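You operate a simulated robot arm through the tools that you are given. There is no shell and no other tool. Be economical: measure what you need, move in short steps, check, and stop when the job is done.

You are at the controls of a simulated robot arm. One attempt, no reset.

TASK
Put things in order on the side table. At the end: the black socks stands where the black sink plug stood; the yellow lemon half stands on top of the grey ring cover; the black sink plug stands where the beige cloth stood; the green glass bottle stands where the yellow lemon half stood; the beige cloth stands where the green glass bottle stood; whatever was shut is shut again. Leave all else as you found it, and nothing knocked over.
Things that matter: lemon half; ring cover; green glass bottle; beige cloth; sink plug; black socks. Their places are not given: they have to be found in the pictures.

Only the result counts: the job must be done as asked and must still hold three seconds after the hand-in. Knocking over, shifting, dropping, spilling or breaking anything else fails it. A push-on lid holds only when it is set on centred and level and pressed home; a screw cap is set on level and turned clockwise until tight.

THE ROBOT
A 6-joint arm with a two-finger parallel gripper, fixed in place. Base frame: the origin is at the foot of the arm, x ahead of it, y to its left, z up; the work surface is at about z = 780. Readings come in mm, degrees, newtons and seconds.
With the tool pointing down near the work surface it reaches from about 240 to 640 mm from the base axis. Its first joint turns from -66.0 to 66.0 degrees. Payload 2.7 kg.
Tool frame: the origin (TCP) lies between the finger pads and is the grasp point; the fingertips stand 23 mm ahead of it; z points along the fingers, y is the line along which they close. Largest opening 94 mm; finger width 38, thickness 10; the body of the gripper, 54 by 96 mm, starts 39 mm behind the TCP.
Orientation is that of the tool frame in the base frame, as [roll, pitch, yaw] about the fixed x, y, z axes, in that order (R = Rz(yaw) Ry(pitch) Rx(roll)). With the fingers straight down and closing along the base's y, the tool's x points along the base's -x, its y along +y and its z along -z.

THE INTERFACE
- The arm moves only by the tool servo_tool. Its argument "series" is a list of rows, each a list of 3 entries, a list of its own where there are three numbers: the gripper command, from -1 (fully open) to 1 (shut), values between in proportion, then the shift along the tool's x, y, z in units of 300 mm (1.0 is 300 mm), then the turn, a rotation vector about the tool's x, y, z in units of 45 degrees (1.0 is 45 degrees). In form: [[grip, [tx, ty, tz], [wx, wy, wz]], ...]. A call has 1 to 12 rows; each row is the pose to reach, as a shift and turn from the pose commanded when the call began, along the tool's axes at that moment. A call with a number of a shift or a turn outside -1 to 1 is refused whole. Each row takes 0.2 s and may step no farther than 50 mm and 8.6 degrees from the row before; otherwise, or with a gripper value out of range, the whole call is refused. A pose out of reach is approached as far as the arm can. The call stops where the force on the tool passes 40 N (or 10 N more than at its start, if that is more) or the arm is blocked; 0.2 s more then pass. Each finger travels about 45 mm/s and halts on what it meets, pressing with about 32 N; the grip force reading is that of the motor and also rises with nothing between the fingers. The clock runs only during rows and for 0.2 s after the last one: add rows that repeat a pose to give the fingers time. The reply holds the time, the measured pose of the TCP, the force on the tool along the base axes, the opening and the grip force, in the units named above and with some noise.
- Cameras (640 x 400 px; columns grow to the right, rows downward): "scene" is fixed at [73.7, -429.2, 1384.3]; the picture's right is [0.73, -0.68, 0.00], its down [-0.43, -0.46, -0.78] and it looks along [0.53, 0.57, -0.62] (base axes); focal length 370 px, centre (320, 200). "wrist" rides on the gripper at [-39, 0, -44] in the tool frame; the picture's right is [0.00, -1.00, 0.00], its down [0.97, 0.00, -0.24] and it looks along [0.24, 0.00, 0.97] (tool axes); focal length 218 px, centre (320, 200).
- snapshot(camera): a new picture of that camera. It takes no simulated time.
- measure_at(camera, pixels): for up to 12 pixels [column, row] of the newest picture of that camera ("zoom" is the newest enlarged one), the place [x, y, z] in the base frame of the surface seen there, good to about 2 mm, but the place of the scene camera against the robot may be out by one fixed shift of up to 25 mm in any direction. It takes no simulated time.
- enlarge(camera, box): a new picture of the part [left, top, right, bottom] of that camera's present view, enlarged. It takes no simulated time.
- finish_job(): hands the job in; it is judged then, once.

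Go step by step. Measure first, check grasps and placings, and put right what went wrong. The budget is 80 turns and 34 pictures, counting those below and the enlarged ones. Unless the task says otherwise, let go and move clear before handing in, and close with one line.

The tools are called after "Emit:" as name(argument=value, ...) on one line, values as JSON. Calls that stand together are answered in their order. servo_tool: Moves the arm, as the interface text tells. Its arguments: {"type":"object","properties":{"series":{"type":"array"}},"required":["series"]} The other tools are called the same way: snapshot (camera) takes a picture; measure_at (camera, pixels) gives the place of the surface under pixels of a picture; enlarge (camera, box) takes an enlarged picture of a part of a camera's view; finish_job () hands the job in.

At the start:

```text
time_s: 0.0
position: [397.5, -35.9, 1074.2]
orientation: [-180.0, 0.1, -179.9]
ft_force: [0.3, 0.1, 0.0]
finger_gap: 94.0
grip_force: 0.1
```

scene: 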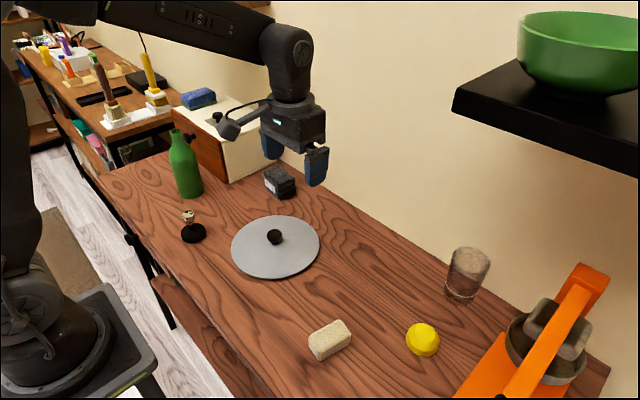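
wrist: 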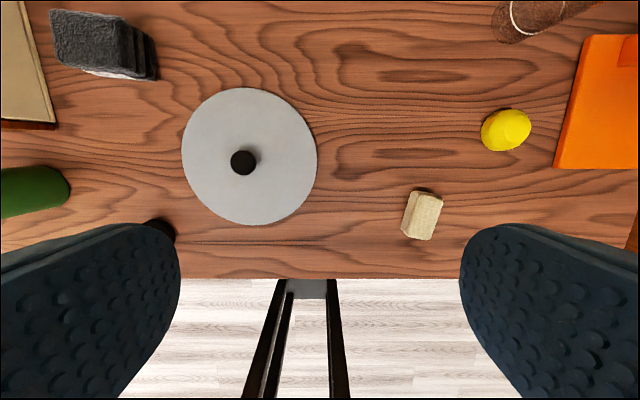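

The pictures show the bottle (185,165), plug (192,230), socks (280,182), grey cover (275,245), cloth (330,340) and lemon (422,340). I'll measure these points in both cameras.

Emit:
measure_at(camera="wrist", pixels=[[505, 130], [422, 203], [428, 225], [242, 162], [210, 162], [250, 215], [250, 95], [311, 160], [100, 35], [130, 70], [40, 190], [160, 226]])

Emit:
measure_at(camera="scene", pixels=[[422, 331], [327, 333], [330, 352], [274, 235], [250, 255], [188, 214], [193, 234], [279, 175], [280, 190], [176, 132], [186, 160], [192, 193]])

Emit:
enlarge(camera="scene", box=[140, 110, 340, 290])

Emit:
enlarge(camera="scene", box=[280, 230, 500, 390])

```text
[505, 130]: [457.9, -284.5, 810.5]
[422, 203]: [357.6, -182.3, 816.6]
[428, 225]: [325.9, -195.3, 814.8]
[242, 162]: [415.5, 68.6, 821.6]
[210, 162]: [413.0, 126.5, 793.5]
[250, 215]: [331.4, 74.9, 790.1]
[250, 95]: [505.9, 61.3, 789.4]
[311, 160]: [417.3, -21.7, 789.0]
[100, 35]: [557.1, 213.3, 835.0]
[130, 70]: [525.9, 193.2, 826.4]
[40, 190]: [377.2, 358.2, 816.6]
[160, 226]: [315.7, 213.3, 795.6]
```

```text
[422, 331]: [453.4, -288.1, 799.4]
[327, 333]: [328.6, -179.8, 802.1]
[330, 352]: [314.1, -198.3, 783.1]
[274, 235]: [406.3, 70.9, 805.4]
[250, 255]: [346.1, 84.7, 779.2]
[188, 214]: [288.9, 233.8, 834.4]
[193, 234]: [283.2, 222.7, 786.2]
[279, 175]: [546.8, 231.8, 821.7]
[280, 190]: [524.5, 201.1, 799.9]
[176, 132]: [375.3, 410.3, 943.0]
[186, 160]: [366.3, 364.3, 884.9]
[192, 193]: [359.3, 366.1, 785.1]
```

```text
2.22 times, centred on (240, 200) of scene
```

zoom: 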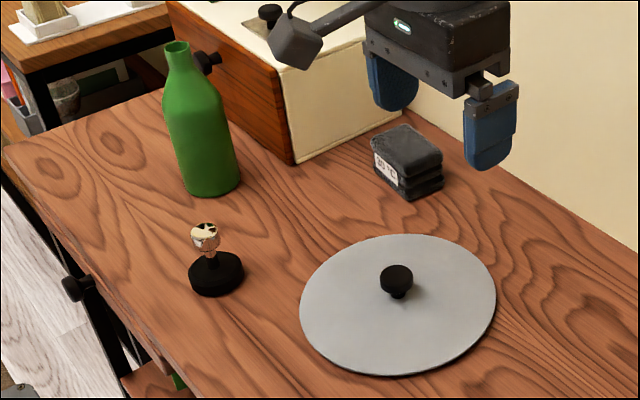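

```text
2.50 times, centred on (390, 310) of scene
```

zoom: 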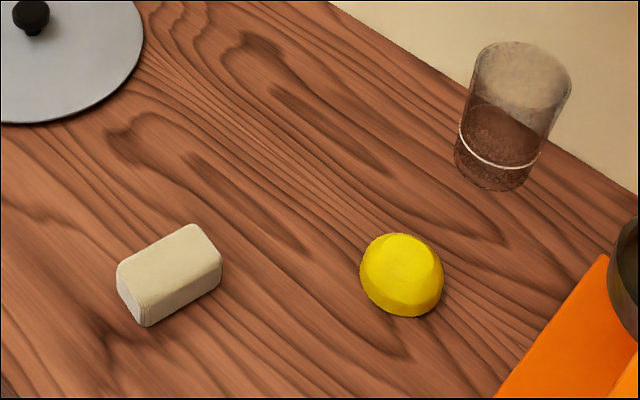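

The wrist frame is the reliable one; compared with it, the scene camera is off by about (+9,-2,+12). I'll start with the lemon and move above it for a close look.

Emit:
servo_tool(series=[[-1, [-0.03, -0.12, 0.07], [0, 0, 0]], [-1, [-0.06, -0.24, 0.14], [0, 0, 0]], [-1, [-0.09, -0.36, 0.21], [0, 0, 0]], [-1, [-0.12, -0.48, 0.27], [0, 0, 0]], [-1, [-0.15, -0.6, 0.34], [0, 0, 0]], [-1, [-0.18, -0.72, 0.41], [0, 0, 0]], [-1, [-0.2, -0.83, 0.48], [0, 0, 0]], [-1, [-0.2, -0.83, 0.48], [0, 0, 0]]])

Emit:
snapshot(camera="wrist")

```text
time_s: 1.8
position: [459.9, -283.4, 928.1]
orientation: [180.0, 0.0, -179.9]
ft_force: [-0.2, 0.1, -0.6]
finger_gap: 94.2
grip_force: 0.0
```

```text
29 pictures are left
```

wrist: 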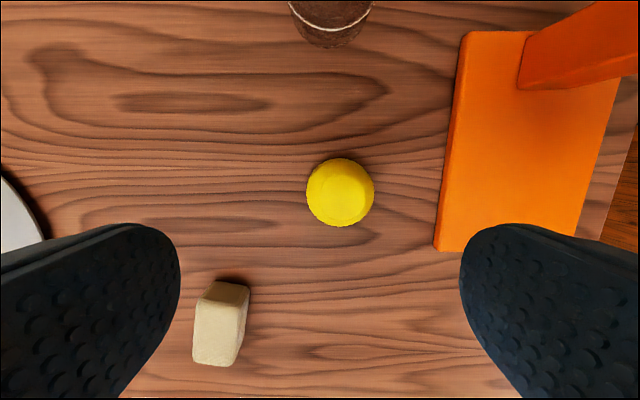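

The lemon appears at (340,192) with the orange press to its right and the cloth at (222,322). I'll measure the edges of each.

Emit:
measure_at(camera="wrist", pixels=[[310, 192], [370, 192], [340, 162], [340, 222], [340, 180], [440, 240], [462, 60], [212, 287], [245, 292], [238, 360], [196, 355], [325, 40]])

```text
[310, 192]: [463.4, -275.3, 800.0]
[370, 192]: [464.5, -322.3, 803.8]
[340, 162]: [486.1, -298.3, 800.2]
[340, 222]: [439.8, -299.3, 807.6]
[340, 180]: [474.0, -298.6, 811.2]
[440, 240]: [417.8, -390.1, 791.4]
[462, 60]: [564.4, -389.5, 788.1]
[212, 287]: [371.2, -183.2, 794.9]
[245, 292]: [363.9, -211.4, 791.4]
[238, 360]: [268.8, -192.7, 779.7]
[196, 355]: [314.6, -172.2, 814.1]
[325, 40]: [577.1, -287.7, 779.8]
```

The lemon's centre is (463.5,-299) with a radius of about 26, and the fingers clear the press. I'll descend onto it.

Emit:
servo_tool(series=[[-1, [-0.013, -0.048, 0.1], [0, 0, 0]], [-1, [-0.013, -0.048, 0.2], [0, 0, 0]], [-1, [-0.013, -0.048, 0.3], [0, 0, 0]], [-1, [-0.013, -0.048, 0.37], [0, 0, 0]], [-1, [-0.013, -0.048, 0.41], [0, 0, 0]], [-1, [-0.013, -0.048, 0.41], [0, 0, 0]], [1, [-0.013, -0.048, 0.41], [0, 0, 0]], [1, [-0.013, -0.048, 0.41], [0, 0, 0]], [1, [-0.013, -0.048, 0.41], [0, 0, 0]], [1, [-0.013, -0.048, 0.41], [0, 0, 0]], [1, [-0.013, -0.048, 0.41], [0, 0, 0]]])

```text
time_s: 4.2
position: [463.2, -297.5, 808.1]
orientation: [-180.0, 0.1, -179.9]
ft_force: [-0.3, 0.3, 0.5]
finger_gap: 55.9
grip_force: 32.3
```

The fingers hold something 55.9 mm wide at 32 N, which is the lemon. I'll lift and carry it to the cover in two calls.

Emit:
servo_tool(series=[[1, [0, 0, -0.07], [0, 0, 0]], [1, [0, 0, -0.2], [0, 0, 0]], [1, [0, 0, -0.33], [0, 0, 0]], [1, [0, 0.13, -0.36], [0, 0, 0]], [1, [0, 0.28, -0.36], [0, 0, 0]], [1, [0, 0.43, -0.36], [0, 0, 0]], [1, [0, 0.58, -0.36], [0, 0, 0]], [1, [0, 0.73, -0.36], [0, 0, 0]], [1, [-0.01, 0.88, -0.36], [0, 0, 0]], [1, [-0.02, 1.0, -0.36], [0, 0, 0]], [1, [-0.02, 1.0, -0.36], [0, 0, 0]]])

Emit:
snapshot(camera="wrist")

```text
time_s: 6.6
position: [469.5, 3.0, 915.7]
orientation: [180.0, 0.1, -179.9]
ft_force: [0.2, -0.7, -0.6]
finger_gap: 0.1
grip_force: 32.2
```

```text
28 pictures are left
```

wrist: 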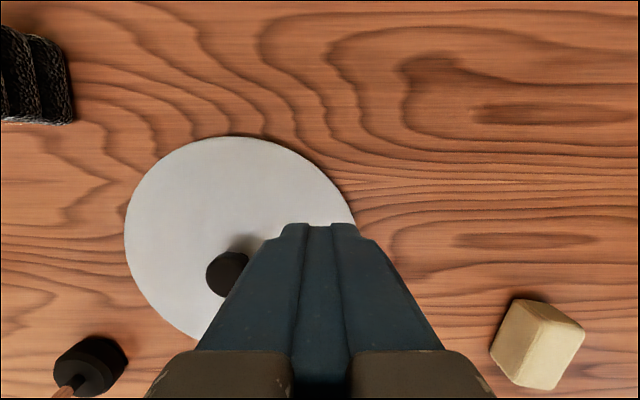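

The gap reads 0.1, so the lemon slipped out. I'll find it in the scene view.

Emit:
snapshot(camera="scene")

```text
27 pictures are left
```

scene: 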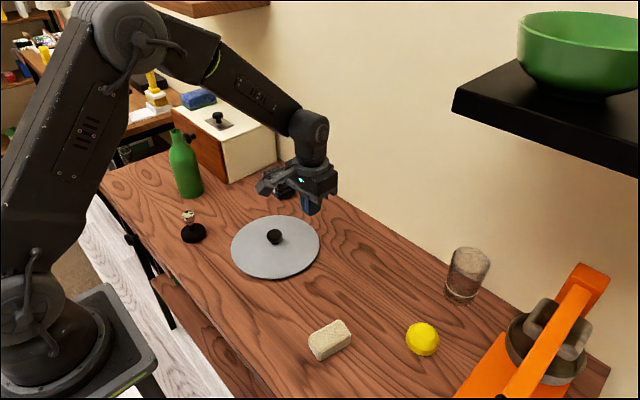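

The lemon appears to be back at its place (422,339), having slipped during the lift. I'll go back above it with the fingers open and measure again, then grip lower and lift slowly.

Emit:
servo_tool(series=[[-1, [0, -0.15, 0], [0, 0, 0]], [-1, [0, -0.3, 0], [0, 0, 0]], [-1, [0, -0.45, 0], [0, 0, 0]], [-1, [0, -0.6, 0], [0, 0, 0]], [-1, [0, -0.75, 0], [0, 0, 0]], [-1, [0, -0.9, 0], [0, 0, 0]], [-1, [0.02, -1.0, 0], [0, 0, 0]], [-1, [0.02, -1.0, 0], [0, 0, 0]]])

Emit:
enlarge(camera="wrist", box=[240, 120, 400, 270])

```text
time_s: 8.4
position: [461.9, -297.9, 916.0]
orientation: [-180.0, 0.1, -179.9]
ft_force: [0.3, 0.5, 0.4]
finger_gap: 93.9
grip_force: 0.1
```

```text
2.67 times, centred on (320, 195) of wrist
```

zoom: 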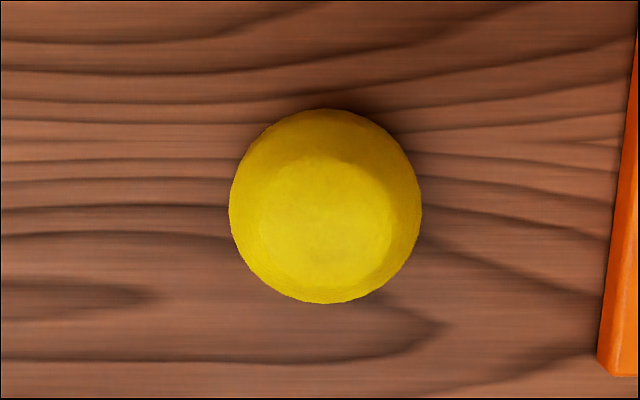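

Emit:
measure_at(camera="zoom", pixels=[[233, 205], [418, 210], [325, 112], [325, 300], [325, 150], [325, 205], [325, 260], [260, 205], [385, 205], [325, 130], [245, 205], [500, 205]])

```text
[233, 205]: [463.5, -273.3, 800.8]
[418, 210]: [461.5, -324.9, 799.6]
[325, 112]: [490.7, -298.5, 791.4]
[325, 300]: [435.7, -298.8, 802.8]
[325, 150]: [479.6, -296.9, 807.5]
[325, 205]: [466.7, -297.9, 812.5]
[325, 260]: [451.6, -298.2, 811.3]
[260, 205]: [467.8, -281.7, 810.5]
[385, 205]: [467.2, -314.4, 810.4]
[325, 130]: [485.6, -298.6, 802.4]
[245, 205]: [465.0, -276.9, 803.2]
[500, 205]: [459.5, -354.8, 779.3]
```

The lemon is unmoved at (463,-299), and its 56 mm widest part is at the base. I'll grip it about 4 mm lower and raise it slowly.

Emit:
servo_tool(series=[[-1, [0, -0.003, 0.12], [0, 0, 0]], [-1, [0, -0.003, 0.24], [0, 0, 0]], [-1, [0, -0.003, 0.33], [0, 0, 0]], [-1, [0, -0.003, 0.36], [0, 0, 0]], [-1, [0, -0.003, 0.375], [0, 0, 0]], [-1, [0, -0.003, 0.375], [0, 0, 0]], [1, [0, -0.003, 0.375], [0, 0, 0]], [1, [0, -0.003, 0.375], [0, 0, 0]], [1, [0, -0.003, 0.375], [0, 0, 0]], [1, [0, -0.003, 0.375], [0, 0, 0]], [1, [0, -0.003, 0.375], [0, 0, 0]]])

Emit:
servo_tool(series=[[1, [0, 0, -0.01], [0, 0, 0]], [1, [0, 0, -0.02], [0, 0, 0]], [1, [0, 0, -0.035], [0, 0, 0]], [1, [0, 0, -0.05], [0, 0, 0]], [1, [0, 0, -0.07], [0, 0, 0]]])

```text
time_s: 10.8
position: [463.4, -297.6, 802.6]
orientation: [-179.9, 0.2, -179.9]
ft_force: [2.5, 2.9, 10.7]
finger_gap: 56.2
grip_force: 31.9
```

```text
time_s: 12.0
position: [462.6, -298.4, 822.9]
orientation: [-179.9, 0.2, -179.9]
ft_force: [0.0, -0.7, 0.5]
finger_gap: 56.3
grip_force: 32.2
```

The grip still reads 56.3 mm after the slow lift. I'll keep lifting and carry it gently.

Emit:
servo_tool(series=[[1, [0, 0, -0.04], [0, 0, 0]], [1, [0, 0, -0.1], [0, 0, 0]], [1, [0, 0, -0.16], [0, 0, 0]], [1, [0, 0.02, -0.2], [0, 0, 0]], [1, [0, 0.08, -0.2], [0, 0, 0]], [1, [0, 0.16, -0.2], [0, 0, 0]], [1, [0, 0.26, -0.2], [0, 0, 0]], [1, [0, 0.36, -0.2], [0, 0, 0]], [1, [0, 0.46, -0.2], [0, 0, 0]], [1, [0, 0.56, -0.2], [0, 0, 0]], [1, [0, 0.63, -0.2], [0, 0, 0]], [1, [0, 0.66, -0.2], [0, 0, 0]]])

```text
time_s: 14.6
position: [462.7, -101.3, 884.9]
orientation: [-180.0, 0.1, -179.9]
ft_force: [-0.3, 0.1, -0.8]
finger_gap: 56.2
grip_force: 32.0
```

It is still held. I'll move on to above the cover, behind the knob, and check with a picture.

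Emit:
servo_tool(series=[[1, [0, 0.06, 0], [0, 0, 0]], [1, [-0.01, 0.16, 0], [0, 0, 0]], [1, [-0.02, 0.27, 0], [0, 0, 0]], [1, [-0.02, 0.38, 0], [0, 0, 0]], [1, [-0.02, 0.48, 0], [0, 0, 0]], [1, [-0.02, 0.54, 0], [0, 0, 0]], [1, [-0.02, 0.564, 0], [0, 0, 0]], [1, [-0.02, 0.564, 0], [0, 0, 0]]])

Emit:
snapshot(camera="wrist")

```text
time_s: 16.4
position: [466.7, 68.8, 883.3]
orientation: [-180.0, 0.1, -179.8]
ft_force: [-0.1, 1.1, 0.2]
finger_gap: 56.3
grip_force: 32.1
```

```text
25 pictures are left
```

wrist: 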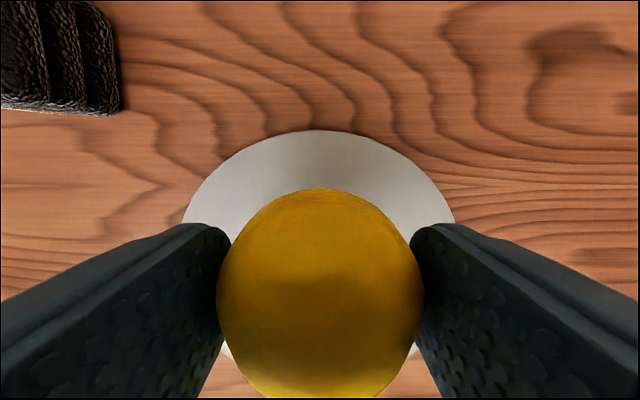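

The lemon hangs level between the fingers. I'll check the cover's height and edge here before lowering it.

Emit:
measure_at(camera="wrist", pixels=[[320, 134], [320, 165], [320, 180], [250, 180], [400, 180], [320, 120], [60, 60], [110, 90], [40, 105]])

```text
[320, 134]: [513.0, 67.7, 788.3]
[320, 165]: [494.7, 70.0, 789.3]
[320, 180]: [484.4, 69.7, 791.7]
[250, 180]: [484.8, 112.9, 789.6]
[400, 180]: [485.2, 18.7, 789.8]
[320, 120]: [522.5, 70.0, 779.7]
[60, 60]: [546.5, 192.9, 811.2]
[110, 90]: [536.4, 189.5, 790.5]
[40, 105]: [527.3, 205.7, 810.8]
```

The cover's top is at z≈789.5 and its far edge at x=513. I'll lower slowly to about z 813.5.

Emit:
servo_tool(series=[[1, [0, 0, 0.08], [0, 0, 0]], [1, [0, 0, 0.16], [0, 0, 0]], [1, [0, 0, 0.2], [0, 0, 0]], [1, [0, 0, 0.22], [0, 0, 0]], [1, [0, 0, 0.23], [0, 0, 0]], [1, [0, 0, 0.234], [0, 0, 0]], [1, [0, 0, 0.234], [0, 0, 0]]])

```text
time_s: 18.0
position: [467.9, 66.7, 815.5]
orientation: [-179.9, 0.2, -179.9]
ft_force: [-11.7, -4.2, 35.3]
finger_gap: 56.4
grip_force: 32.0
```

I have contact at 35 N. I'll ease up 2.5 mm, release gently and rise.

Emit:
servo_tool(series=[[1, [0, 0, -0.008], [0, 0, 0]], [1, [0, 0, -0.008], [0, 0, 0]], [-0.1, [0, 0, -0.008], [0, 0, 0]], [-0.6, [0, 0, -0.008], [0, 0, 0]], [-1, [0, 0, -0.008], [0, 0, 0]], [-1, [0, 0, -0.008], [0, 0, 0]], [-1, [0, 0, -0.1], [0, 0, 0]], [-1, [0, 0, -0.2], [0, 0, 0]], [-1, [0, 0, -0.35], [0, 0, 0]], [-1, [0, 0, -0.5], [0, 0, 0]]])

Emit:
snapshot(camera="wrist")

```text
time_s: 20.2
position: [470.6, 68.9, 963.0]
orientation: [-180.0, 0.2, -179.9]
ft_force: [-0.4, -0.2, 0.3]
finger_gap: 94.0
grip_force: 0.1
```

```text
24 pictures are left
```

wrist: 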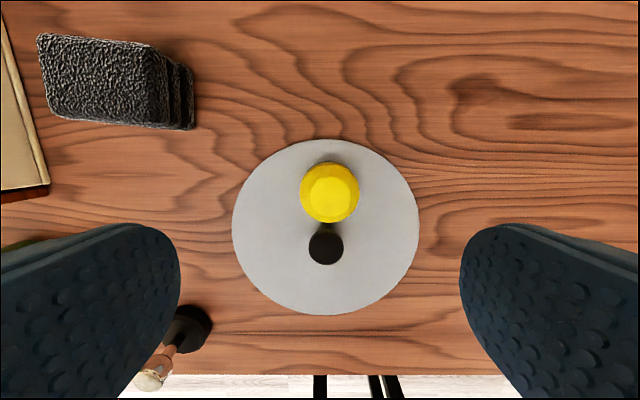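

The lemon now sits on the cover. While this view is good, I'll measure the cover, socks, plug base and box edge.

Emit:
measure_at(camera="wrist", pixels=[[236, 228], [416, 228], [326, 142], [326, 312], [100, 45], [45, 100], [100, 120], [150, 100], [185, 120], [185, 80], [205, 320], [40, 180]])

```text
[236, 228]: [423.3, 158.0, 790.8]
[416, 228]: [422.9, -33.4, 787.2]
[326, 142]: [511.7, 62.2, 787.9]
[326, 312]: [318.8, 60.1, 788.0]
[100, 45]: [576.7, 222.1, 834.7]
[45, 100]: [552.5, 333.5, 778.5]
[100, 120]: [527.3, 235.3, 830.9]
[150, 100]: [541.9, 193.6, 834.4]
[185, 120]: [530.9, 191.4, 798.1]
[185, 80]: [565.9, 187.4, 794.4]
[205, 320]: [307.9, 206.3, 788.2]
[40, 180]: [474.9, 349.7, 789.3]
```

Next is the bottle. I'll go high above it to find its mouth and base.

Emit:
servo_tool(series=[[-1, [0, 0, -0.15], [0, 0, 0]], [-1, [0.02, 0.05, -0.3], [0, 0, 0]], [-1, [0.06, 0.2, -0.33], [0, 0, 0]], [-1, [0.1, 0.35, -0.33], [0, 0, 0]], [-1, [0.14, 0.5, -0.33], [0, 0, 0]], [-1, [0.18, 0.65, -0.33], [0, 0, 0]], [-1, [0.22, 0.8, -0.33], [0, 0, 0]], [-1, [0.26, 0.94, -0.33], [0, 0, 0]], [-1, [0.28, 1.0, -0.33], [0, 0, 0]], [-1, [0.28, 1.0, -0.33], [0, 0, 0]]])

Emit:
snapshot(camera="wrist")

```text
time_s: 22.4
position: [381.9, 368.2, 1063.1]
orientation: [180.0, 0.1, -179.9]
ft_force: [-0.5, 0.5, -0.5]
finger_gap: 93.9
grip_force: 0.1
```

```text
23 pictures are left
```

wrist: 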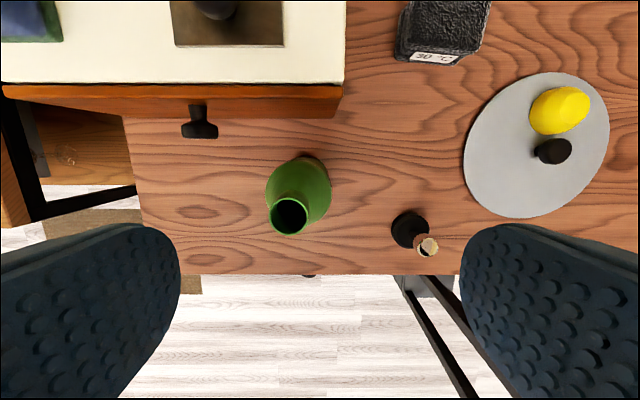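

Emit:
measure_at(camera="wrist", pixels=[[270, 217], [307, 217], [288, 201], [288, 234], [269, 180], [329, 185], [305, 160], [200, 70], [200, 110], [394, 230], [410, 212], [429, 246]])

Emit:
enlarge(camera="wrist", box=[240, 130, 460, 270])

```text
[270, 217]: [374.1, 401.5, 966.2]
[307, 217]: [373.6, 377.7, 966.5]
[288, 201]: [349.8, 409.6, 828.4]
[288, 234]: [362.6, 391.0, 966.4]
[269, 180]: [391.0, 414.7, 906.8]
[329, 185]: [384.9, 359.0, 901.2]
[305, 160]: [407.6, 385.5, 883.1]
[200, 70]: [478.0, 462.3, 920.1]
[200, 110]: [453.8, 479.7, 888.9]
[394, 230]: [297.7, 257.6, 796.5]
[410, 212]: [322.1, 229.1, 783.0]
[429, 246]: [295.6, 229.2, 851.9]
```

```text
2.86 times, centred on (350, 200) of wrist
```

zoom: 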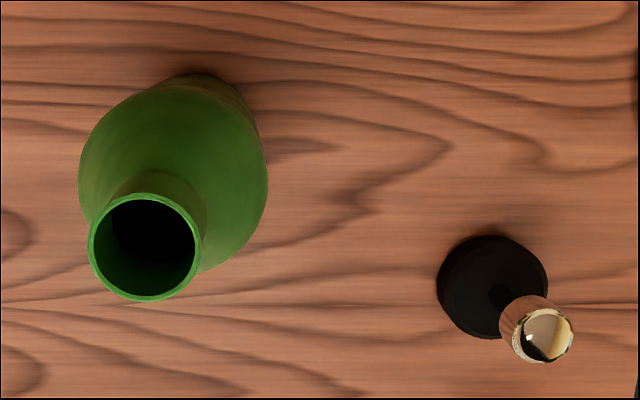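

The bottle's mouth is centred at (374,389.6) with its top at z 966 and a neck about 25 mm wide. I'll grip the neck at TCP z≈955.

Emit:
servo_tool(series=[[-1, [0.026, 0.071, 0.0], [0, 0, 0]], [-1, [0.026, 0.071, 0.12], [0, 0, 0]], [-1, [0.026, 0.071, 0.24], [0, 0, 0]], [-1, [0.026, 0.071, 0.32], [0, 0, 0]], [-1, [0.026, 0.071, 0.36], [0, 0, 0]], [-1, [0.026, 0.071, 0.36], [0, 0, 0]]])

Emit:
snapshot(camera="wrist")

```text
time_s: 23.8
position: [375.3, 389.5, 954.7]
orientation: [-179.9, 0.1, -179.9]
ft_force: [1.4, 0.4, 0.5]
finger_gap: 94.0
grip_force: 0.0
```

```text
21 pictures are left
```

wrist: 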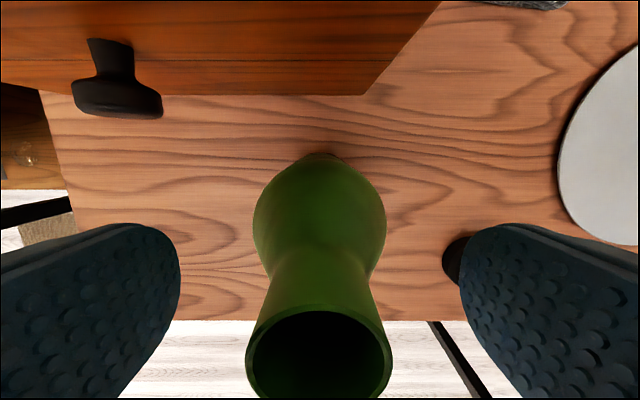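

The bottle is centred between the fingers (column 319). I'll measure the body to fix its place, then close.

Emit:
measure_at(camera="wrist", pixels=[[257, 225], [383, 225], [320, 158], [320, 165], [275, 270], [372, 270], [320, 260]])

Emit:
servo_tool(series=[[0, [0, 0, 0], [0, 0, 0]], [0.3, [0, 0, 0], [0, 0, 0]], [1, [0, 0, 0], [0, 0, 0]], [1, [0, 0, 0], [0, 0, 0]], [1, [0, 0, 0], [0, 0, 0]], [1, [0, 0, 0], [0, 0, 0]], [1, [0, 0, 0], [0, 0, 0]]])

```text
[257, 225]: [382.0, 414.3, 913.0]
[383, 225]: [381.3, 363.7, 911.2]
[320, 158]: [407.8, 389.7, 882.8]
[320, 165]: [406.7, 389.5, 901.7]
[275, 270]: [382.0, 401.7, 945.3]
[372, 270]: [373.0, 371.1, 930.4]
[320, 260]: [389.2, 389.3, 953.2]
```

```text
time_s: 25.4
position: [375.2, 389.8, 956.0]
orientation: [179.8, 0.2, -179.9]
ft_force: [-2.2, -0.7, 17.3]
finger_gap: 36.5
grip_force: 32.0
```

The gap of 36.5 with 17 N upward means the tips are on the shoulder. I'll open, rise 13 mm and close again on the straight neck.

Emit:
servo_tool(series=[[0.0, [0, 0, 0], [0, 0, 0]], [0.0, [0, 0, 0], [0, 0, 0]], [0, [0, 0, -0.043], [0, 0, 0]], [0, [0, 0, -0.043], [0, 0, 0]], [1, [0, 0, -0.043], [0, 0, 0]], [1, [0, 0, -0.043], [0, 0, 0]], [1, [0, 0, -0.043], [0, 0, 0]], [1, [0, 0, -0.043], [0, 0, 0]], [1, [0, 0, -0.043], [0, 0, 0]]])

```text
time_s: 27.4
position: [375.0, 390.2, 967.6]
orientation: [-179.9, 0.1, -179.8]
ft_force: [0.5, -0.3, 1.3]
finger_gap: 26.2
grip_force: 32.3
```

The neck is gripped at 26.2 mm. I'll lift slowly.

Emit:
servo_tool(series=[[1, [0, 0, -0.01], [0, 0, 0]], [1, [0, 0, -0.03], [0, 0, 0]], [1, [0, 0, -0.06], [0, 0, 0]], [1, [0, 0, -0.1], [0, 0, 0]], [1, [0, 0, -0.16], [0, 0, 0]], [1, [0, 0, -0.22], [0, 0, 0]], [1, [0, 0, -0.27], [0, 0, 0]], [1, [0, 0, -0.27], [0, 0, 0]]])

Emit:
snapshot(camera="scene")

```text
time_s: 29.2
position: [376.8, 388.1, 1049.1]
orientation: [179.9, 0.1, -179.9]
ft_force: [0.0, -0.2, -3.4]
finger_gap: 26.1
grip_force: 32.4
```

```text
20 pictures are left
```

scene: 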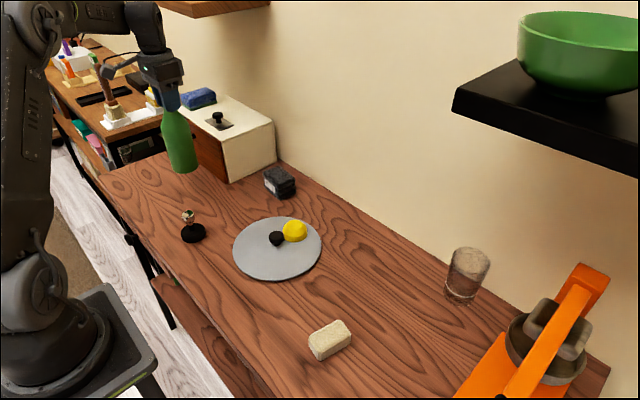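

The bottle is lifted and hangs upright, with its base at about 861. I'll carry it in -y, clear of the box, towards the lemon's old place.

Emit:
servo_tool(series=[[1, [0, -0.05, 0], [0, 0, 0]], [1, [0, -0.14, 0], [0, 0, 0]], [1, [0, -0.25, 0], [0, 0, 0]], [1, [0, -0.36, 0], [0, 0, 0]], [1, [0, -0.47, 0], [0, 0, 0]], [1, [0, -0.58, 0], [0, 0, 0]], [1, [0, -0.69, 0], [0, 0, 0]], [1, [-0.01, -0.8, 0], [0, 0, 0]], [1, [-0.02, -0.91, 0], [0, 0, 0]], [1, [-0.03, -1.0, 0], [0, 0, 0]]])

Emit:
servo_tool(series=[[1, [-0.02, -0.07, 0], [0, 0, 0]], [1, [-0.05, -0.16, 0], [0, 0, 0]], [1, [-0.08, -0.27, 0], [0, 0, 0]], [1, [-0.11, -0.38, 0], [0, 0, 0]], [1, [-0.14, -0.49, 0], [0, 0, 0]], [1, [-0.17, -0.6, 0], [0, 0, 0]], [1, [-0.2, -0.7, 0], [0, 0, 0]], [1, [-0.23, -0.8, 0], [0, 0, 0]], [1, [-0.25, -0.9, 0], [0, 0, 0]], [1, [-0.255, -0.97, 0], [0, 0, 0]], [1, [-0.255, -1.0, 0], [0, 0, 0]], [1, [-0.255, -1.0, 0], [0, 0, 0]]])

```text
time_s: 31.4
position: [384.7, 88.6, 1047.9]
orientation: [180.0, 0.1, -179.9]
ft_force: [-0.9, 0.6, -2.2]
finger_gap: 26.2
grip_force: 32.1
```

```text
time_s: 34.0
position: [461.3, -210.6, 1047.5]
orientation: [180.0, 0.1, -179.9]
ft_force: [-0.2, 0.1, -3.0]
finger_gap: 25.9
grip_force: 32.5
```

The bottle is still held. The last 88 mm come next, then lowering to z≈968.

Emit:
servo_tool(series=[[1, [-0.006, -0.1, 0], [0, 0, 0]], [1, [-0.006, -0.2, 0], [0, 0, 0]], [1, [-0.006, -0.27, 0], [0, 0, 0]], [1, [-0.006, -0.294, 0], [0, 0, 0]], [1, [-0.006, -0.294, 0], [0, 0, 0]], [1, [-0.006, -0.294, 0.1], [0, 0, 0]], [1, [-0.006, -0.294, 0.18], [0, 0, 0]], [1, [-0.006, -0.294, 0.22], [0, 0, 0]], [1, [-0.006, -0.294, 0.25], [0, 0, 0]], [1, [-0.006, -0.294, 0.26], [0, 0, 0]], [1, [-0.006, -0.294, 0.267], [0, 0, 0]], [1, [-0.006, -0.294, 0.267], [0, 0, 0]]])

```text
time_s: 34.9
position: [501.8, -219.1, 1049.9]
orientation: [-179.9, 0.2, -171.0]
ft_force: [0.6, 0.2, -3.7]
finger_gap: 26.0
grip_force: 32.0
stopped in row 4: the arm was blocked; the commanded pose is now the measured one
```

The arm was blocked and deflected to (502,-219) with yaw -171. I'll look before moving again.

Emit:
snapshot(camera="scene")

Emit:
measure_at(camera="scene", pixels=[[455, 108], [462, 95], [516, 62], [570, 150], [630, 172], [530, 130], [520, 50]])

```text
19 pictures are left
```

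scene: 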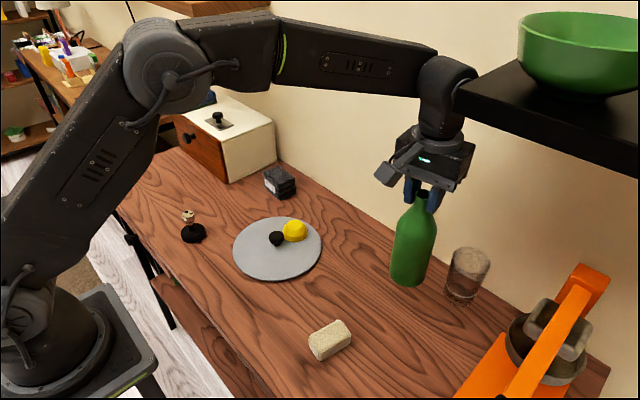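

```text
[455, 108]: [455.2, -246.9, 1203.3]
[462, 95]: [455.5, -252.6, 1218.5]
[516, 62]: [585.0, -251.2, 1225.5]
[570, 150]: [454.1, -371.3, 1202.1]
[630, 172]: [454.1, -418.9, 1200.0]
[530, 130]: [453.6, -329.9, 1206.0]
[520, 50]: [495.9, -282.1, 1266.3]
```

The wrist caught the side of the shelf, whose corner is at about (464,-249) with its underside near z 1212. I'll measure how tall the wrist is above the TCP.

Emit:
measure_at(camera="scene", pixels=[[440, 57], [425, 70], [455, 62], [440, 90], [400, 50], [360, 45], [440, 125], [470, 75], [422, 197], [410, 280], [470, 250], [455, 290]])

Emit:
enlarge(camera="scene", box=[360, 30, 520, 310])

```text
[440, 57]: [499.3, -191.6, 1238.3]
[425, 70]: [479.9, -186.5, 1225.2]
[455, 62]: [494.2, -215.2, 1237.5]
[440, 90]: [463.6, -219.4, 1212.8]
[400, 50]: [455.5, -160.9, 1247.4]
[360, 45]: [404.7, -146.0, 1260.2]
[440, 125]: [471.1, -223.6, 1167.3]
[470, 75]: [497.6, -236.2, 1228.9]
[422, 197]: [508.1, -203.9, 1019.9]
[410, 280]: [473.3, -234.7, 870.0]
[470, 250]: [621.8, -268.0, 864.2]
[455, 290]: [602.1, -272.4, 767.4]
```

```text
1.43 times, centred on (440, 170) of scene
```

zoom: 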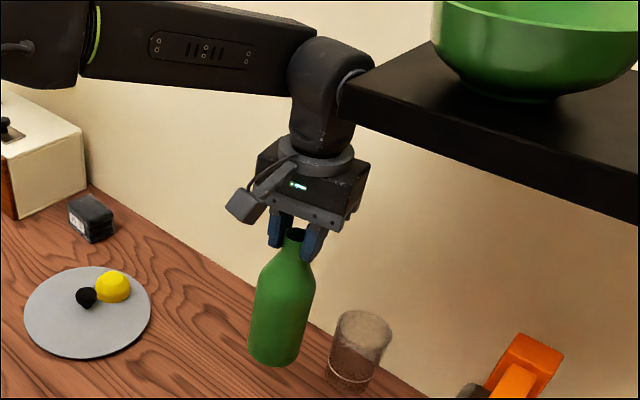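

The wrist top is about 201 mm above the TCP and the shelf underside is near 1212, so at TCP ≤985 it passes below. I'll back off, straighten the yaw and descend to about 983 before going under.

Emit:
servo_tool(series=[[1, [-0.005, 0.033, 0], [0, 0, 0]], [1, [0.02, 0.08, 0], [0, 0, 0]], [1, [0.08, 0.084, 0], [0, 0, 0.07]], [1, [0.123, 0.084, 0], [0, 0, 0.14]], [1, [0.123, 0.084, 0], [0, 0, 0.2]], [1, [0.123, 0.084, 0.06], [0, 0, 0.2]], [1, [0.123, 0.084, 0.14], [0, 0, 0.2]], [1, [0.123, 0.084, 0.2], [0, 0, 0.2]], [1, [0.123, 0.084, 0.223], [0, 0, 0.2]], [1, [0.123, 0.084, 0.223], [0, 0, 0.2]]])

Emit:
snapshot(camera="wrist")

```text
time_s: 37.1
position: [461.0, -203.5, 983.2]
orientation: [-180.0, 0.1, 179.7]
ft_force: [-0.8, -0.4, -2.7]
finger_gap: 25.9
grip_force: 31.9
```

```text
17 pictures are left
```

wrist: 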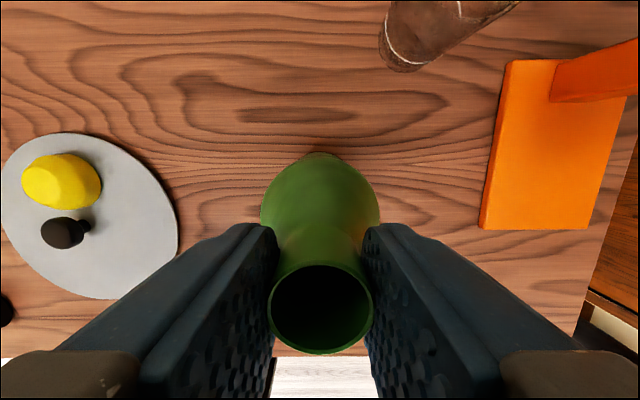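

The bottle is upright and the way is clear. I'll go under the shelf at this height, then lower the last 15 mm.

Emit:
servo_tool(series=[[1, [-0.004, -0.06, 0], [0, 0, 0]], [1, [-0.008, -0.14, 0], [0, 0, 0]], [1, [-0.008, -0.22, 0], [0, 0, 0]], [1, [-0.008, -0.29, 0], [0, 0, 0]], [1, [-0.008, -0.318, 0], [0, 0, 0]], [1, [-0.008, -0.318, 0], [0, 0, 0]], [1, [-0.008, -0.318, 0.02], [0, 0, 0]], [1, [-0.008, -0.318, 0.035], [0, 0, 0]], [1, [-0.008, -0.318, 0.045], [0, 0, 0]], [1, [-0.008, -0.318, 0.051], [0, 0, 0]], [1, [-0.008, -0.318, 0.051], [0, 0, 0]]])

```text
time_s: 39.5
position: [461.2, -299.1, 967.4]
orientation: [179.9, 0.3, 179.6]
ft_force: [0.6, 0.3, 5.3]
finger_gap: 26.0
grip_force: 32.1
```

There is light contact (5 N), so the bottle stands. I'll release, back straight out in -x with the fingers straddling the neck, and look.

Emit:
servo_tool(series=[[0.2, [0, 0, 0], [0, 0, 0]], [-0.4, [0, 0, 0], [0, 0, 0]], [-1, [0, 0, 0], [0, 0, 0]], [-1, [0, 0, 0], [0, 0, 0]], [-1, [0.05, 0, 0], [0, 0, 0]], [-1, [0.15, 0, 0], [0, 0, 0]], [-1, [0.28, 0, 0], [0, 0, 0]], [-1, [0.36, 0.05, 0], [0, 0, 0]], [-1, [0.38, 0.18, 0], [0, 0, 0]], [-1, [0.38, 0.3, 0], [0, 0, 0]], [-1, [0.38, 0.36, 0], [0, 0, 0]], [-1, [0.38, 0.36, 0], [0, 0, 0]]])

Emit:
snapshot(camera="wrist")

```text
time_s: 42.1
position: [348.1, -192.0, 968.2]
orientation: [-180.0, 0.1, 179.5]
ft_force: [-0.4, 0.0, -0.6]
finger_gap: 94.1
grip_force: 0.0
```

```text
16 pictures are left
```

wrist: 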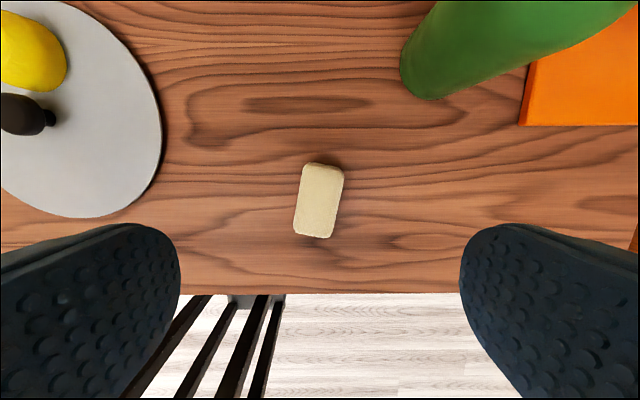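

The bottle stands, and the cloth is in clear view, turned a little. I'll measure its corners.

Emit:
measure_at(camera="wrist", pixels=[[307, 168], [340, 174], [328, 234], [297, 229], [319, 201], [324, 170], [312, 232], [302, 198], [336, 203], [425, 95], [345, 178]])

```text
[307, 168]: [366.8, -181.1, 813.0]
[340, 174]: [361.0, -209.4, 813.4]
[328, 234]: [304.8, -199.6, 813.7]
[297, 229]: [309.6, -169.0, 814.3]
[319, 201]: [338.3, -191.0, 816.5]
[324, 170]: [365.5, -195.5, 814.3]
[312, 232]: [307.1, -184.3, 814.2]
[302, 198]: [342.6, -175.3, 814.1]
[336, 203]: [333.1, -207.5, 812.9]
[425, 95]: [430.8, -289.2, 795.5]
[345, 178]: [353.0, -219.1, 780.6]
```

The cloth's centre is (336,-190), 33 mm wide and turned about 11°. I'll turn the tool to match, descend and grip.

Emit:
servo_tool(series=[[-1, [0.04, 0.006, 0.1], [0, 0, 0.12]], [-1, [0.04, 0.006, 0.24], [0, 0, 0.23]], [-1, [0.04, 0.006, 0.38], [0, 0, 0.23]], [-1, [0.04, 0.006, 0.48], [0, 0, 0.23]], [-1, [0.04, 0.006, 0.54], [0, 0, 0.23]], [-1, [0.04, 0.006, 0.54], [0, 0, 0.23]], [1, [0.04, 0.006, 0.54], [0, 0, 0.23]], [1, [0.04, 0.006, 0.54], [0, 0, 0.23]], [1, [0.04, 0.006, 0.54], [0, 0, 0.23]], [1, [0.04, 0.006, 0.54], [0, 0, 0.23]], [1, [0.04, 0.006, 0.54], [0, 0, 0.23]], [1, [0.04, 0.006, 0.54], [0, 0, 0.23]]])

Emit:
servo_tool(series=[[1, [0, 0, -0.02], [0, 0, 0]], [1, [0, 0, -0.05], [0, 0, 0]], [1, [0, 0, -0.12], [0, 0, 0]], [1, [0, 0, -0.22], [0, 0, 0]], [1, [0, 0, -0.35], [0, 0, -0.11]], [1, [0, 0, -0.4], [0, 0, -0.23]], [1, [0, 0, -0.4], [0, 0, -0.23]]])

```text
time_s: 44.7
position: [337.4, -188.3, 807.6]
orientation: [180.0, 0.1, 169.2]
ft_force: [0.3, 0.7, 0.1]
finger_gap: 39.0
grip_force: 32.1
```

```text
time_s: 46.3
position: [337.7, -187.9, 926.8]
orientation: [-180.0, 0.2, 179.7]
ft_force: [0.5, -0.5, -0.6]
finger_gap: 38.9
grip_force: 32.2
```

The cloth is held at 39 mm. I'll carry it to the bottle's old spot (375.5,389.5).

Emit:
servo_tool(series=[[1, [0, 0.06, 0], [0, 0, 0]], [1, [0, 0.16, 0], [0, 0, 0]], [1, [0, 0.28, 0], [0, 0, 0]], [1, [0, 0.4, 0], [0, 0, 0]], [1, [0, 0.52, 0], [0, 0, 0]], [1, [0, 0.64, 0], [0, 0, 0]], [1, [0, 0.76, 0], [0, 0, 0]], [1, [0, 0.88, 0], [0, 0, 0]], [1, [0, 0.97, 0], [0, 0, 0]], [1, [0, 1.0, 0], [0, 0, 0]]])

Emit:
servo_tool(series=[[1, [0, 0.06, 0], [0, 0, 0]], [1, [-0.02, 0.16, 0], [0, 0, 0]], [1, [-0.04, 0.28, 0], [0, 0, 0]], [1, [-0.06, 0.4, 0], [0, 0, 0]], [1, [-0.09, 0.52, 0], [0, 0, 0]], [1, [-0.12, 0.64, 0], [0, 0, 0]], [1, [-0.12, 0.76, 0], [0, 0, 0]], [1, [-0.12, 0.86, 0], [0, 0, 0]], [1, [-0.12, 0.92, 0], [0, 0, 0]], [1, [-0.12, 0.924, 0], [0, 0, 0]], [1, [-0.12, 0.924, 0], [0, 0, 0]]])

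```text
time_s: 48.5
position: [340.0, 112.0, 925.1]
orientation: [-179.9, 0.1, 179.5]
ft_force: [-0.7, -0.6, -0.3]
finger_gap: 39.1
grip_force: 32.2
```

```text
time_s: 50.9
position: [379.0, 389.3, 924.3]
orientation: [-180.0, 0.1, 179.6]
ft_force: [-0.6, 1.5, 0.2]
finger_gap: 39.1
grip_force: 32.5
```

I'm above the spot. I'll lower to z≈807, release and rise.

Emit:
servo_tool(series=[[1, [0.01, 0, 0.1], [0, 0, 0]], [1, [0.01, 0, 0.22], [0, 0, 0]], [1, [0.01, 0, 0.33], [0, 0, 0]], [1, [0.01, 0, 0.37], [0, 0, 0]], [1, [0.01, 0, 0.387], [0, 0, 0]], [1, [0.01, 0, 0.392], [0, 0, 0]], [1, [0.01, 0, 0.392], [0, 0, 0]]])

Emit:
servo_tool(series=[[0.1, [0, 0, 0], [0, 0, 0]], [-0.5, [0, 0, 0], [0, 0, 0]], [-1, [0, 0, 0], [0, 0, 0]], [-1, [0, 0, 0], [0, 0, 0]], [-1, [0, 0, -0.1], [0, 0, 0]], [-1, [0, 0, -0.25], [0, 0, 0]], [-1, [0, 0, -0.4], [0, 0, 0]], [-1, [0.06, -0.12, -0.45], [0, 0, 0]], [-1, [0.13, -0.26, -0.45], [0, 0, 0]], [-1, [0.16, -0.4, -0.45], [0, 0, 0]], [-1, [0.18, -0.5, -0.45], [0, 0, 0]], [-1, [0.18, -0.5, -0.45], [0, 0, 0]]])

Emit:
snapshot(camera="wrist")

```text
time_s: 52.5
position: [375.1, 388.9, 807.8]
orientation: [179.9, 0.1, 179.6]
ft_force: [0.0, 0.2, -0.4]
finger_gap: 38.9
grip_force: 32.0
```

```text
time_s: 55.1
position: [317.9, 240.4, 942.4]
orientation: [179.9, 0.1, 179.6]
ft_force: [-0.2, -0.5, 0.1]
finger_gap: 94.2
grip_force: 0.0
```

```text
15 pictures are left
```

wrist: 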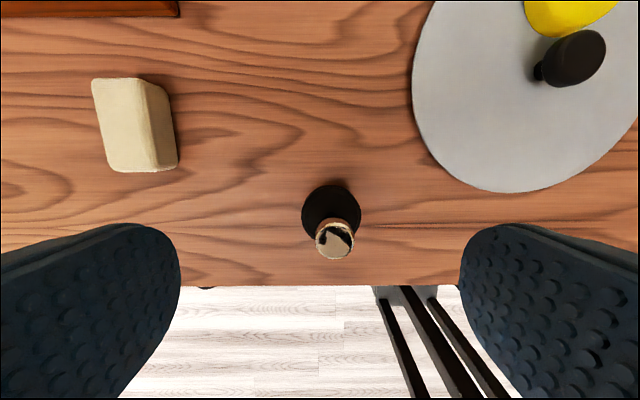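

The cloth stands at the bottle's old place. Next I'll measure the plug (331,215) for gripping.

Emit:
measure_at(camera="wrist", pixels=[[305, 212], [357, 212], [331, 188], [320, 195], [345, 195], [335, 245], [318, 245], [352, 245], [335, 257], [336, 230], [95, 85], [150, 168]])

Emit:
enlarge(camera="wrist", box=[270, 160, 400, 280])

```text
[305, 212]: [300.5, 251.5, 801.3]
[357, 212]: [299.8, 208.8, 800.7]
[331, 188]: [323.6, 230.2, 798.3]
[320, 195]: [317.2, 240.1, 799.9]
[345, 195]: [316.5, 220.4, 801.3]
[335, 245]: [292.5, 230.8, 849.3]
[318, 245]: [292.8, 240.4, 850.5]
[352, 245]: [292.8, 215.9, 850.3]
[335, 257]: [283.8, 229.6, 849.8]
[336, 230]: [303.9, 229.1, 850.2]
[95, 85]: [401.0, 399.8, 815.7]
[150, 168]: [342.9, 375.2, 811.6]
```

```text
3.33 times, centred on (335, 220) of wrist
```

zoom: 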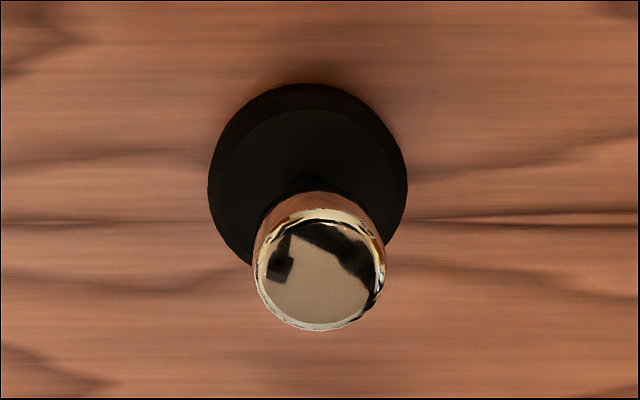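

The plug's knob top is at (294,229.5,850), with its base centred near (298,230) and its rim at z 801. I'll grip the knob at TCP z≈837.

Emit:
servo_tool(series=[[-1, [0.073, -0.036, 0.06], [0, 0, 0]], [-1, [0.073, -0.036, 0.18], [0, 0, 0]], [-1, [0.073, -0.036, 0.3], [0, 0, 0]], [-1, [0.073, -0.036, 0.351], [0, 0, 0]], [-1, [0.073, -0.036, 0.351], [0, 0, 0]], [0, [0.073, -0.036, 0.351], [0, 0, 0]], [1, [0.073, -0.036, 0.351], [0, 0, 0]], [1, [0.073, -0.036, 0.351], [0, 0, 0]], [1, [0.073, -0.036, 0.351], [0, 0, 0]], [1, [0.073, -0.036, 0.351], [0, 0, 0]], [1, [0.073, -0.036, 0.351], [0, 0, 0]]])

Emit:
servo_tool(series=[[1, [0, 0, -0.02], [0, 0, 0]], [1, [0, 0, -0.05], [0, 0, 0]], [1, [0, 0, -0.12], [0, 0, 0]], [1, [0, 0, -0.22], [0, 0, 0]], [1, [0, 0, -0.3], [0, 0, 0]], [1, [0, 0, -0.3], [0, 0, 0]]])

Emit:
snapshot(camera="wrist")

```text
time_s: 57.5
position: [297.6, 229.3, 838.9]
orientation: [-179.8, 0.1, 179.7]
ft_force: [0.5, 1.3, 0.2]
finger_gap: 27.0
grip_force: 31.7
```

```text
time_s: 58.9
position: [297.4, 228.2, 927.0]
orientation: [180.0, 0.1, 179.7]
ft_force: [0.4, -0.7, -0.1]
finger_gap: 26.9
grip_force: 32.2
```

```text
13 pictures are left
```

wrist: 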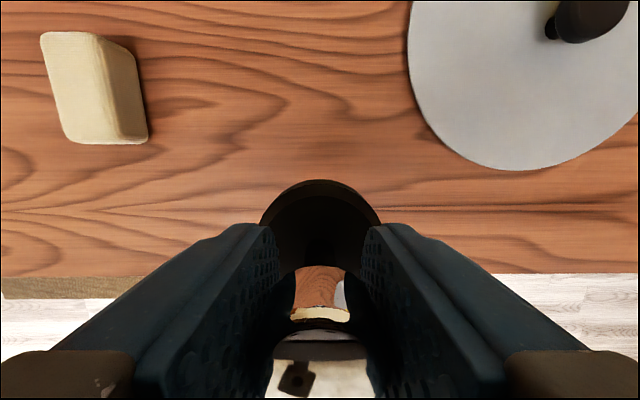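

The plug is held at 26.9 mm and upright. I'll measure its base edge to find its centre relative to the TCP.

Emit:
measure_at(camera="wrist", pixels=[[320, 183], [320, 190], [320, 200], [320, 215], [270, 215], [370, 215], [263, 222], [320, 275], [320, 345]])

```text
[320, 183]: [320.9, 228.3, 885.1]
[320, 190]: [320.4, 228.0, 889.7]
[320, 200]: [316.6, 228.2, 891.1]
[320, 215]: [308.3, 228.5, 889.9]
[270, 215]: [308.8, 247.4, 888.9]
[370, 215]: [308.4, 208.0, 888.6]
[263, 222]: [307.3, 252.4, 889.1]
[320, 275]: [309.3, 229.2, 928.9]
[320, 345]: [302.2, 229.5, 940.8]
```

The plug's centre is about 2 mm short of the TCP in x, so its home was (295.5,229.5). I'll carry it to the cloth's old place with the TCP at (338.5,-189).

Emit:
servo_tool(series=[[1, [0, -0.06, 0], [0, 0, 0]], [1, [-0.02, -0.16, 0], [0, 0, 0]], [1, [-0.04, -0.27, 0], [0, 0, 0]], [1, [-0.06, -0.38, 0], [0, 0, 0]], [1, [-0.08, -0.49, 0], [0, 0, 0]], [1, [-0.1, -0.6, 0], [0, 0, 0]], [1, [-0.12, -0.71, 0], [0, 0, 0]], [1, [-0.13, -0.82, 0], [0, 0, 0]], [1, [-0.137, -0.92, 0], [0, 0, 0]], [1, [-0.137, -1.0, 0], [0, 0, 0]]])

Emit:
servo_tool(series=[[1, [0, -0.1, 0], [0, 0, 0]], [1, [0, -0.2, 0], [0, 0, 0]], [1, [0, -0.3, 0], [0, 0, 0]], [1, [0, -0.37, 0], [0, 0, 0]], [1, [0, -0.39, 0], [0, 0, 0]], [1, [0, -0.39, 0], [0, 0, 0]]])

```text
time_s: 61.1
position: [338.1, -74.5, 928.2]
orientation: [-180.0, 0.1, 179.6]
ft_force: [-0.7, 0.4, -0.8]
finger_gap: 26.8
grip_force: 31.8
```

```text
time_s: 62.5
position: [335.0, -189.1, 927.2]
orientation: [180.0, 0.3, 179.6]
ft_force: [-0.7, 0.9, -0.1]
finger_gap: 26.9
grip_force: 32.2
```

I'm at the spot. I'll lower 90 mm, back to the height at which it was gripped.

Emit:
servo_tool(series=[[1, [-0.008, 0, 0.08], [0, 0, 0]], [1, [-0.008, 0, 0.18], [0, 0, 0]], [1, [-0.008, 0, 0.26], [0, 0, 0]], [1, [-0.008, 0, 0.285], [0, 0, 0]], [1, [-0.008, 0, 0.295], [0, 0, 0]], [1, [-0.008, 0, 0.3], [0, 0, 0]], [1, [-0.008, 0, 0.3], [0, 0, 0]]])

```text
time_s: 64.1
position: [338.8, -189.8, 838.3]
orientation: [-180.0, 0.0, 179.7]
ft_force: [-0.5, 2.2, 3.4]
finger_gap: 27.1
grip_force: 32.6
```

There is light contact at 3 N. I'll release, rise and check.

Emit:
servo_tool(series=[[0.3, [0, 0, 0], [0, 0, 0]], [-0.3, [0, 0, 0], [0, 0, 0]], [-1, [0, 0, 0], [0, 0, 0]], [-1, [0, 0, 0], [0, 0, 0]], [-1, [0, 0, -0.1], [0, 0, 0]], [-1, [0, 0, -0.25], [0, 0, 0]], [-1, [0, 0, -0.35], [0, 0, 0]], [-1, [0, 0, -0.35], [0, 0, 0]]])

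Emit:
snapshot(camera="wrist")

```text
time_s: 65.9
position: [339.0, -187.5, 940.6]
orientation: [179.9, 0.2, 179.6]
ft_force: [0.5, 0.1, -0.4]
finger_gap: 94.0
grip_force: 0.0
```

```text
12 pictures are left
```

wrist: 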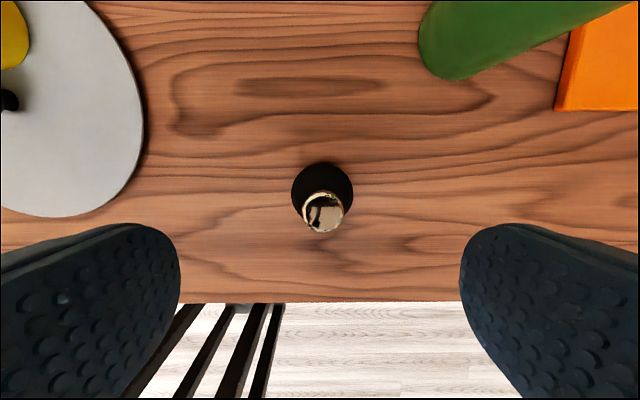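

The plug stands at the cloth's old place. Before moving to the socks I'll check the other shelf's location at the top left of the scene.

Emit:
measure_at(camera="scene", pixels=[[230, 8], [200, 14], [266, 4], [170, 7], [250, 125], [275, 130], [290, 175], [265, 175], [279, 195], [295, 190], [281, 168]])

```text
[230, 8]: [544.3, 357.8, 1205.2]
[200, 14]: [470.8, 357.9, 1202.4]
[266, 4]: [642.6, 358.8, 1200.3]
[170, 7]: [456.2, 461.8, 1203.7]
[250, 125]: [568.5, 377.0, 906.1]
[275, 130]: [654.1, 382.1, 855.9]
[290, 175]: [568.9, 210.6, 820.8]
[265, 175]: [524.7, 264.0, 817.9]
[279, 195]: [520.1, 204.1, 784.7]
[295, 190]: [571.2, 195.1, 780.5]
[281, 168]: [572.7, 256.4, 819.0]
```

That shelf (y>356, z≈1212) is clear of the socks. I'll move above the socks.

Emit:
servo_tool(series=[[-1, [-0.02, 0.13, -0.03], [0, 0, 0]], [-1, [-0.06, 0.27, -0.065], [0, 0, 0]], [-1, [-0.12, 0.41, -0.065], [0, 0, 0]], [-1, [-0.18, 0.55, -0.065], [0, 0, 0]], [-1, [-0.24, 0.69, -0.065], [0, 0, 0]], [-1, [-0.3, 0.83, -0.065], [0, 0, 0]], [-1, [-0.36, 0.96, -0.065], [0, 0, 0]], [-1, [-0.4, 1.0, -0.065], [0, 0, 0]]])

Emit:
servo_tool(series=[[-1, [-0.07, 0.1, 0], [0, 0, 0]], [-1, [-0.15, 0.22, 0], [0, 0, 0]], [-1, [-0.22, 0.33, 0], [0, 0, 0]], [-1, [-0.237, 0.357, 0], [0, 0, 0]], [-1, [-0.237, 0.357, 0], [0, 0, 0]]])

Emit:
snapshot(camera="wrist")

```text
time_s: 67.7
position: [459.7, 110.0, 961.4]
orientation: [180.0, 0.0, 179.5]
ft_force: [0.4, -0.3, -0.5]
finger_gap: 94.1
grip_force: 0.1
```

```text
time_s: 68.9
position: [532.0, 215.5, 962.2]
orientation: [-180.0, 0.0, 179.5]
ft_force: [0.3, 0.5, 0.6]
finger_gap: 94.0
grip_force: 0.1
```

```text
11 pictures are left
```

wrist: 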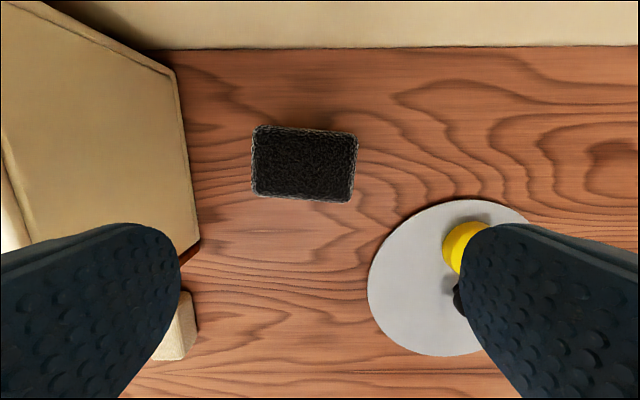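

The socks are a block at (304,163), turned slightly. I'll measure the corners, edges and box edge.

Emit:
measure_at(camera="wrist", pixels=[[259, 130], [353, 139], [347, 198], [258, 190], [303, 163], [305, 132], [300, 196], [256, 160], [352, 168], [180, 100], [195, 220], [240, 215]])

```text
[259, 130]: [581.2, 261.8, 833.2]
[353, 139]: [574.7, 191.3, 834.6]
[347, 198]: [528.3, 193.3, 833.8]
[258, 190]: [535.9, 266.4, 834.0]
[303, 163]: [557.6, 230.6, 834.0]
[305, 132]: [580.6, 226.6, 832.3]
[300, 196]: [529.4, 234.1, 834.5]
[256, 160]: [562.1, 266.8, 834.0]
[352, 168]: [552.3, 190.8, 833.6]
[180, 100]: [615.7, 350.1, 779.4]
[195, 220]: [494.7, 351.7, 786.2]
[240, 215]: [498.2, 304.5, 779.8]
```

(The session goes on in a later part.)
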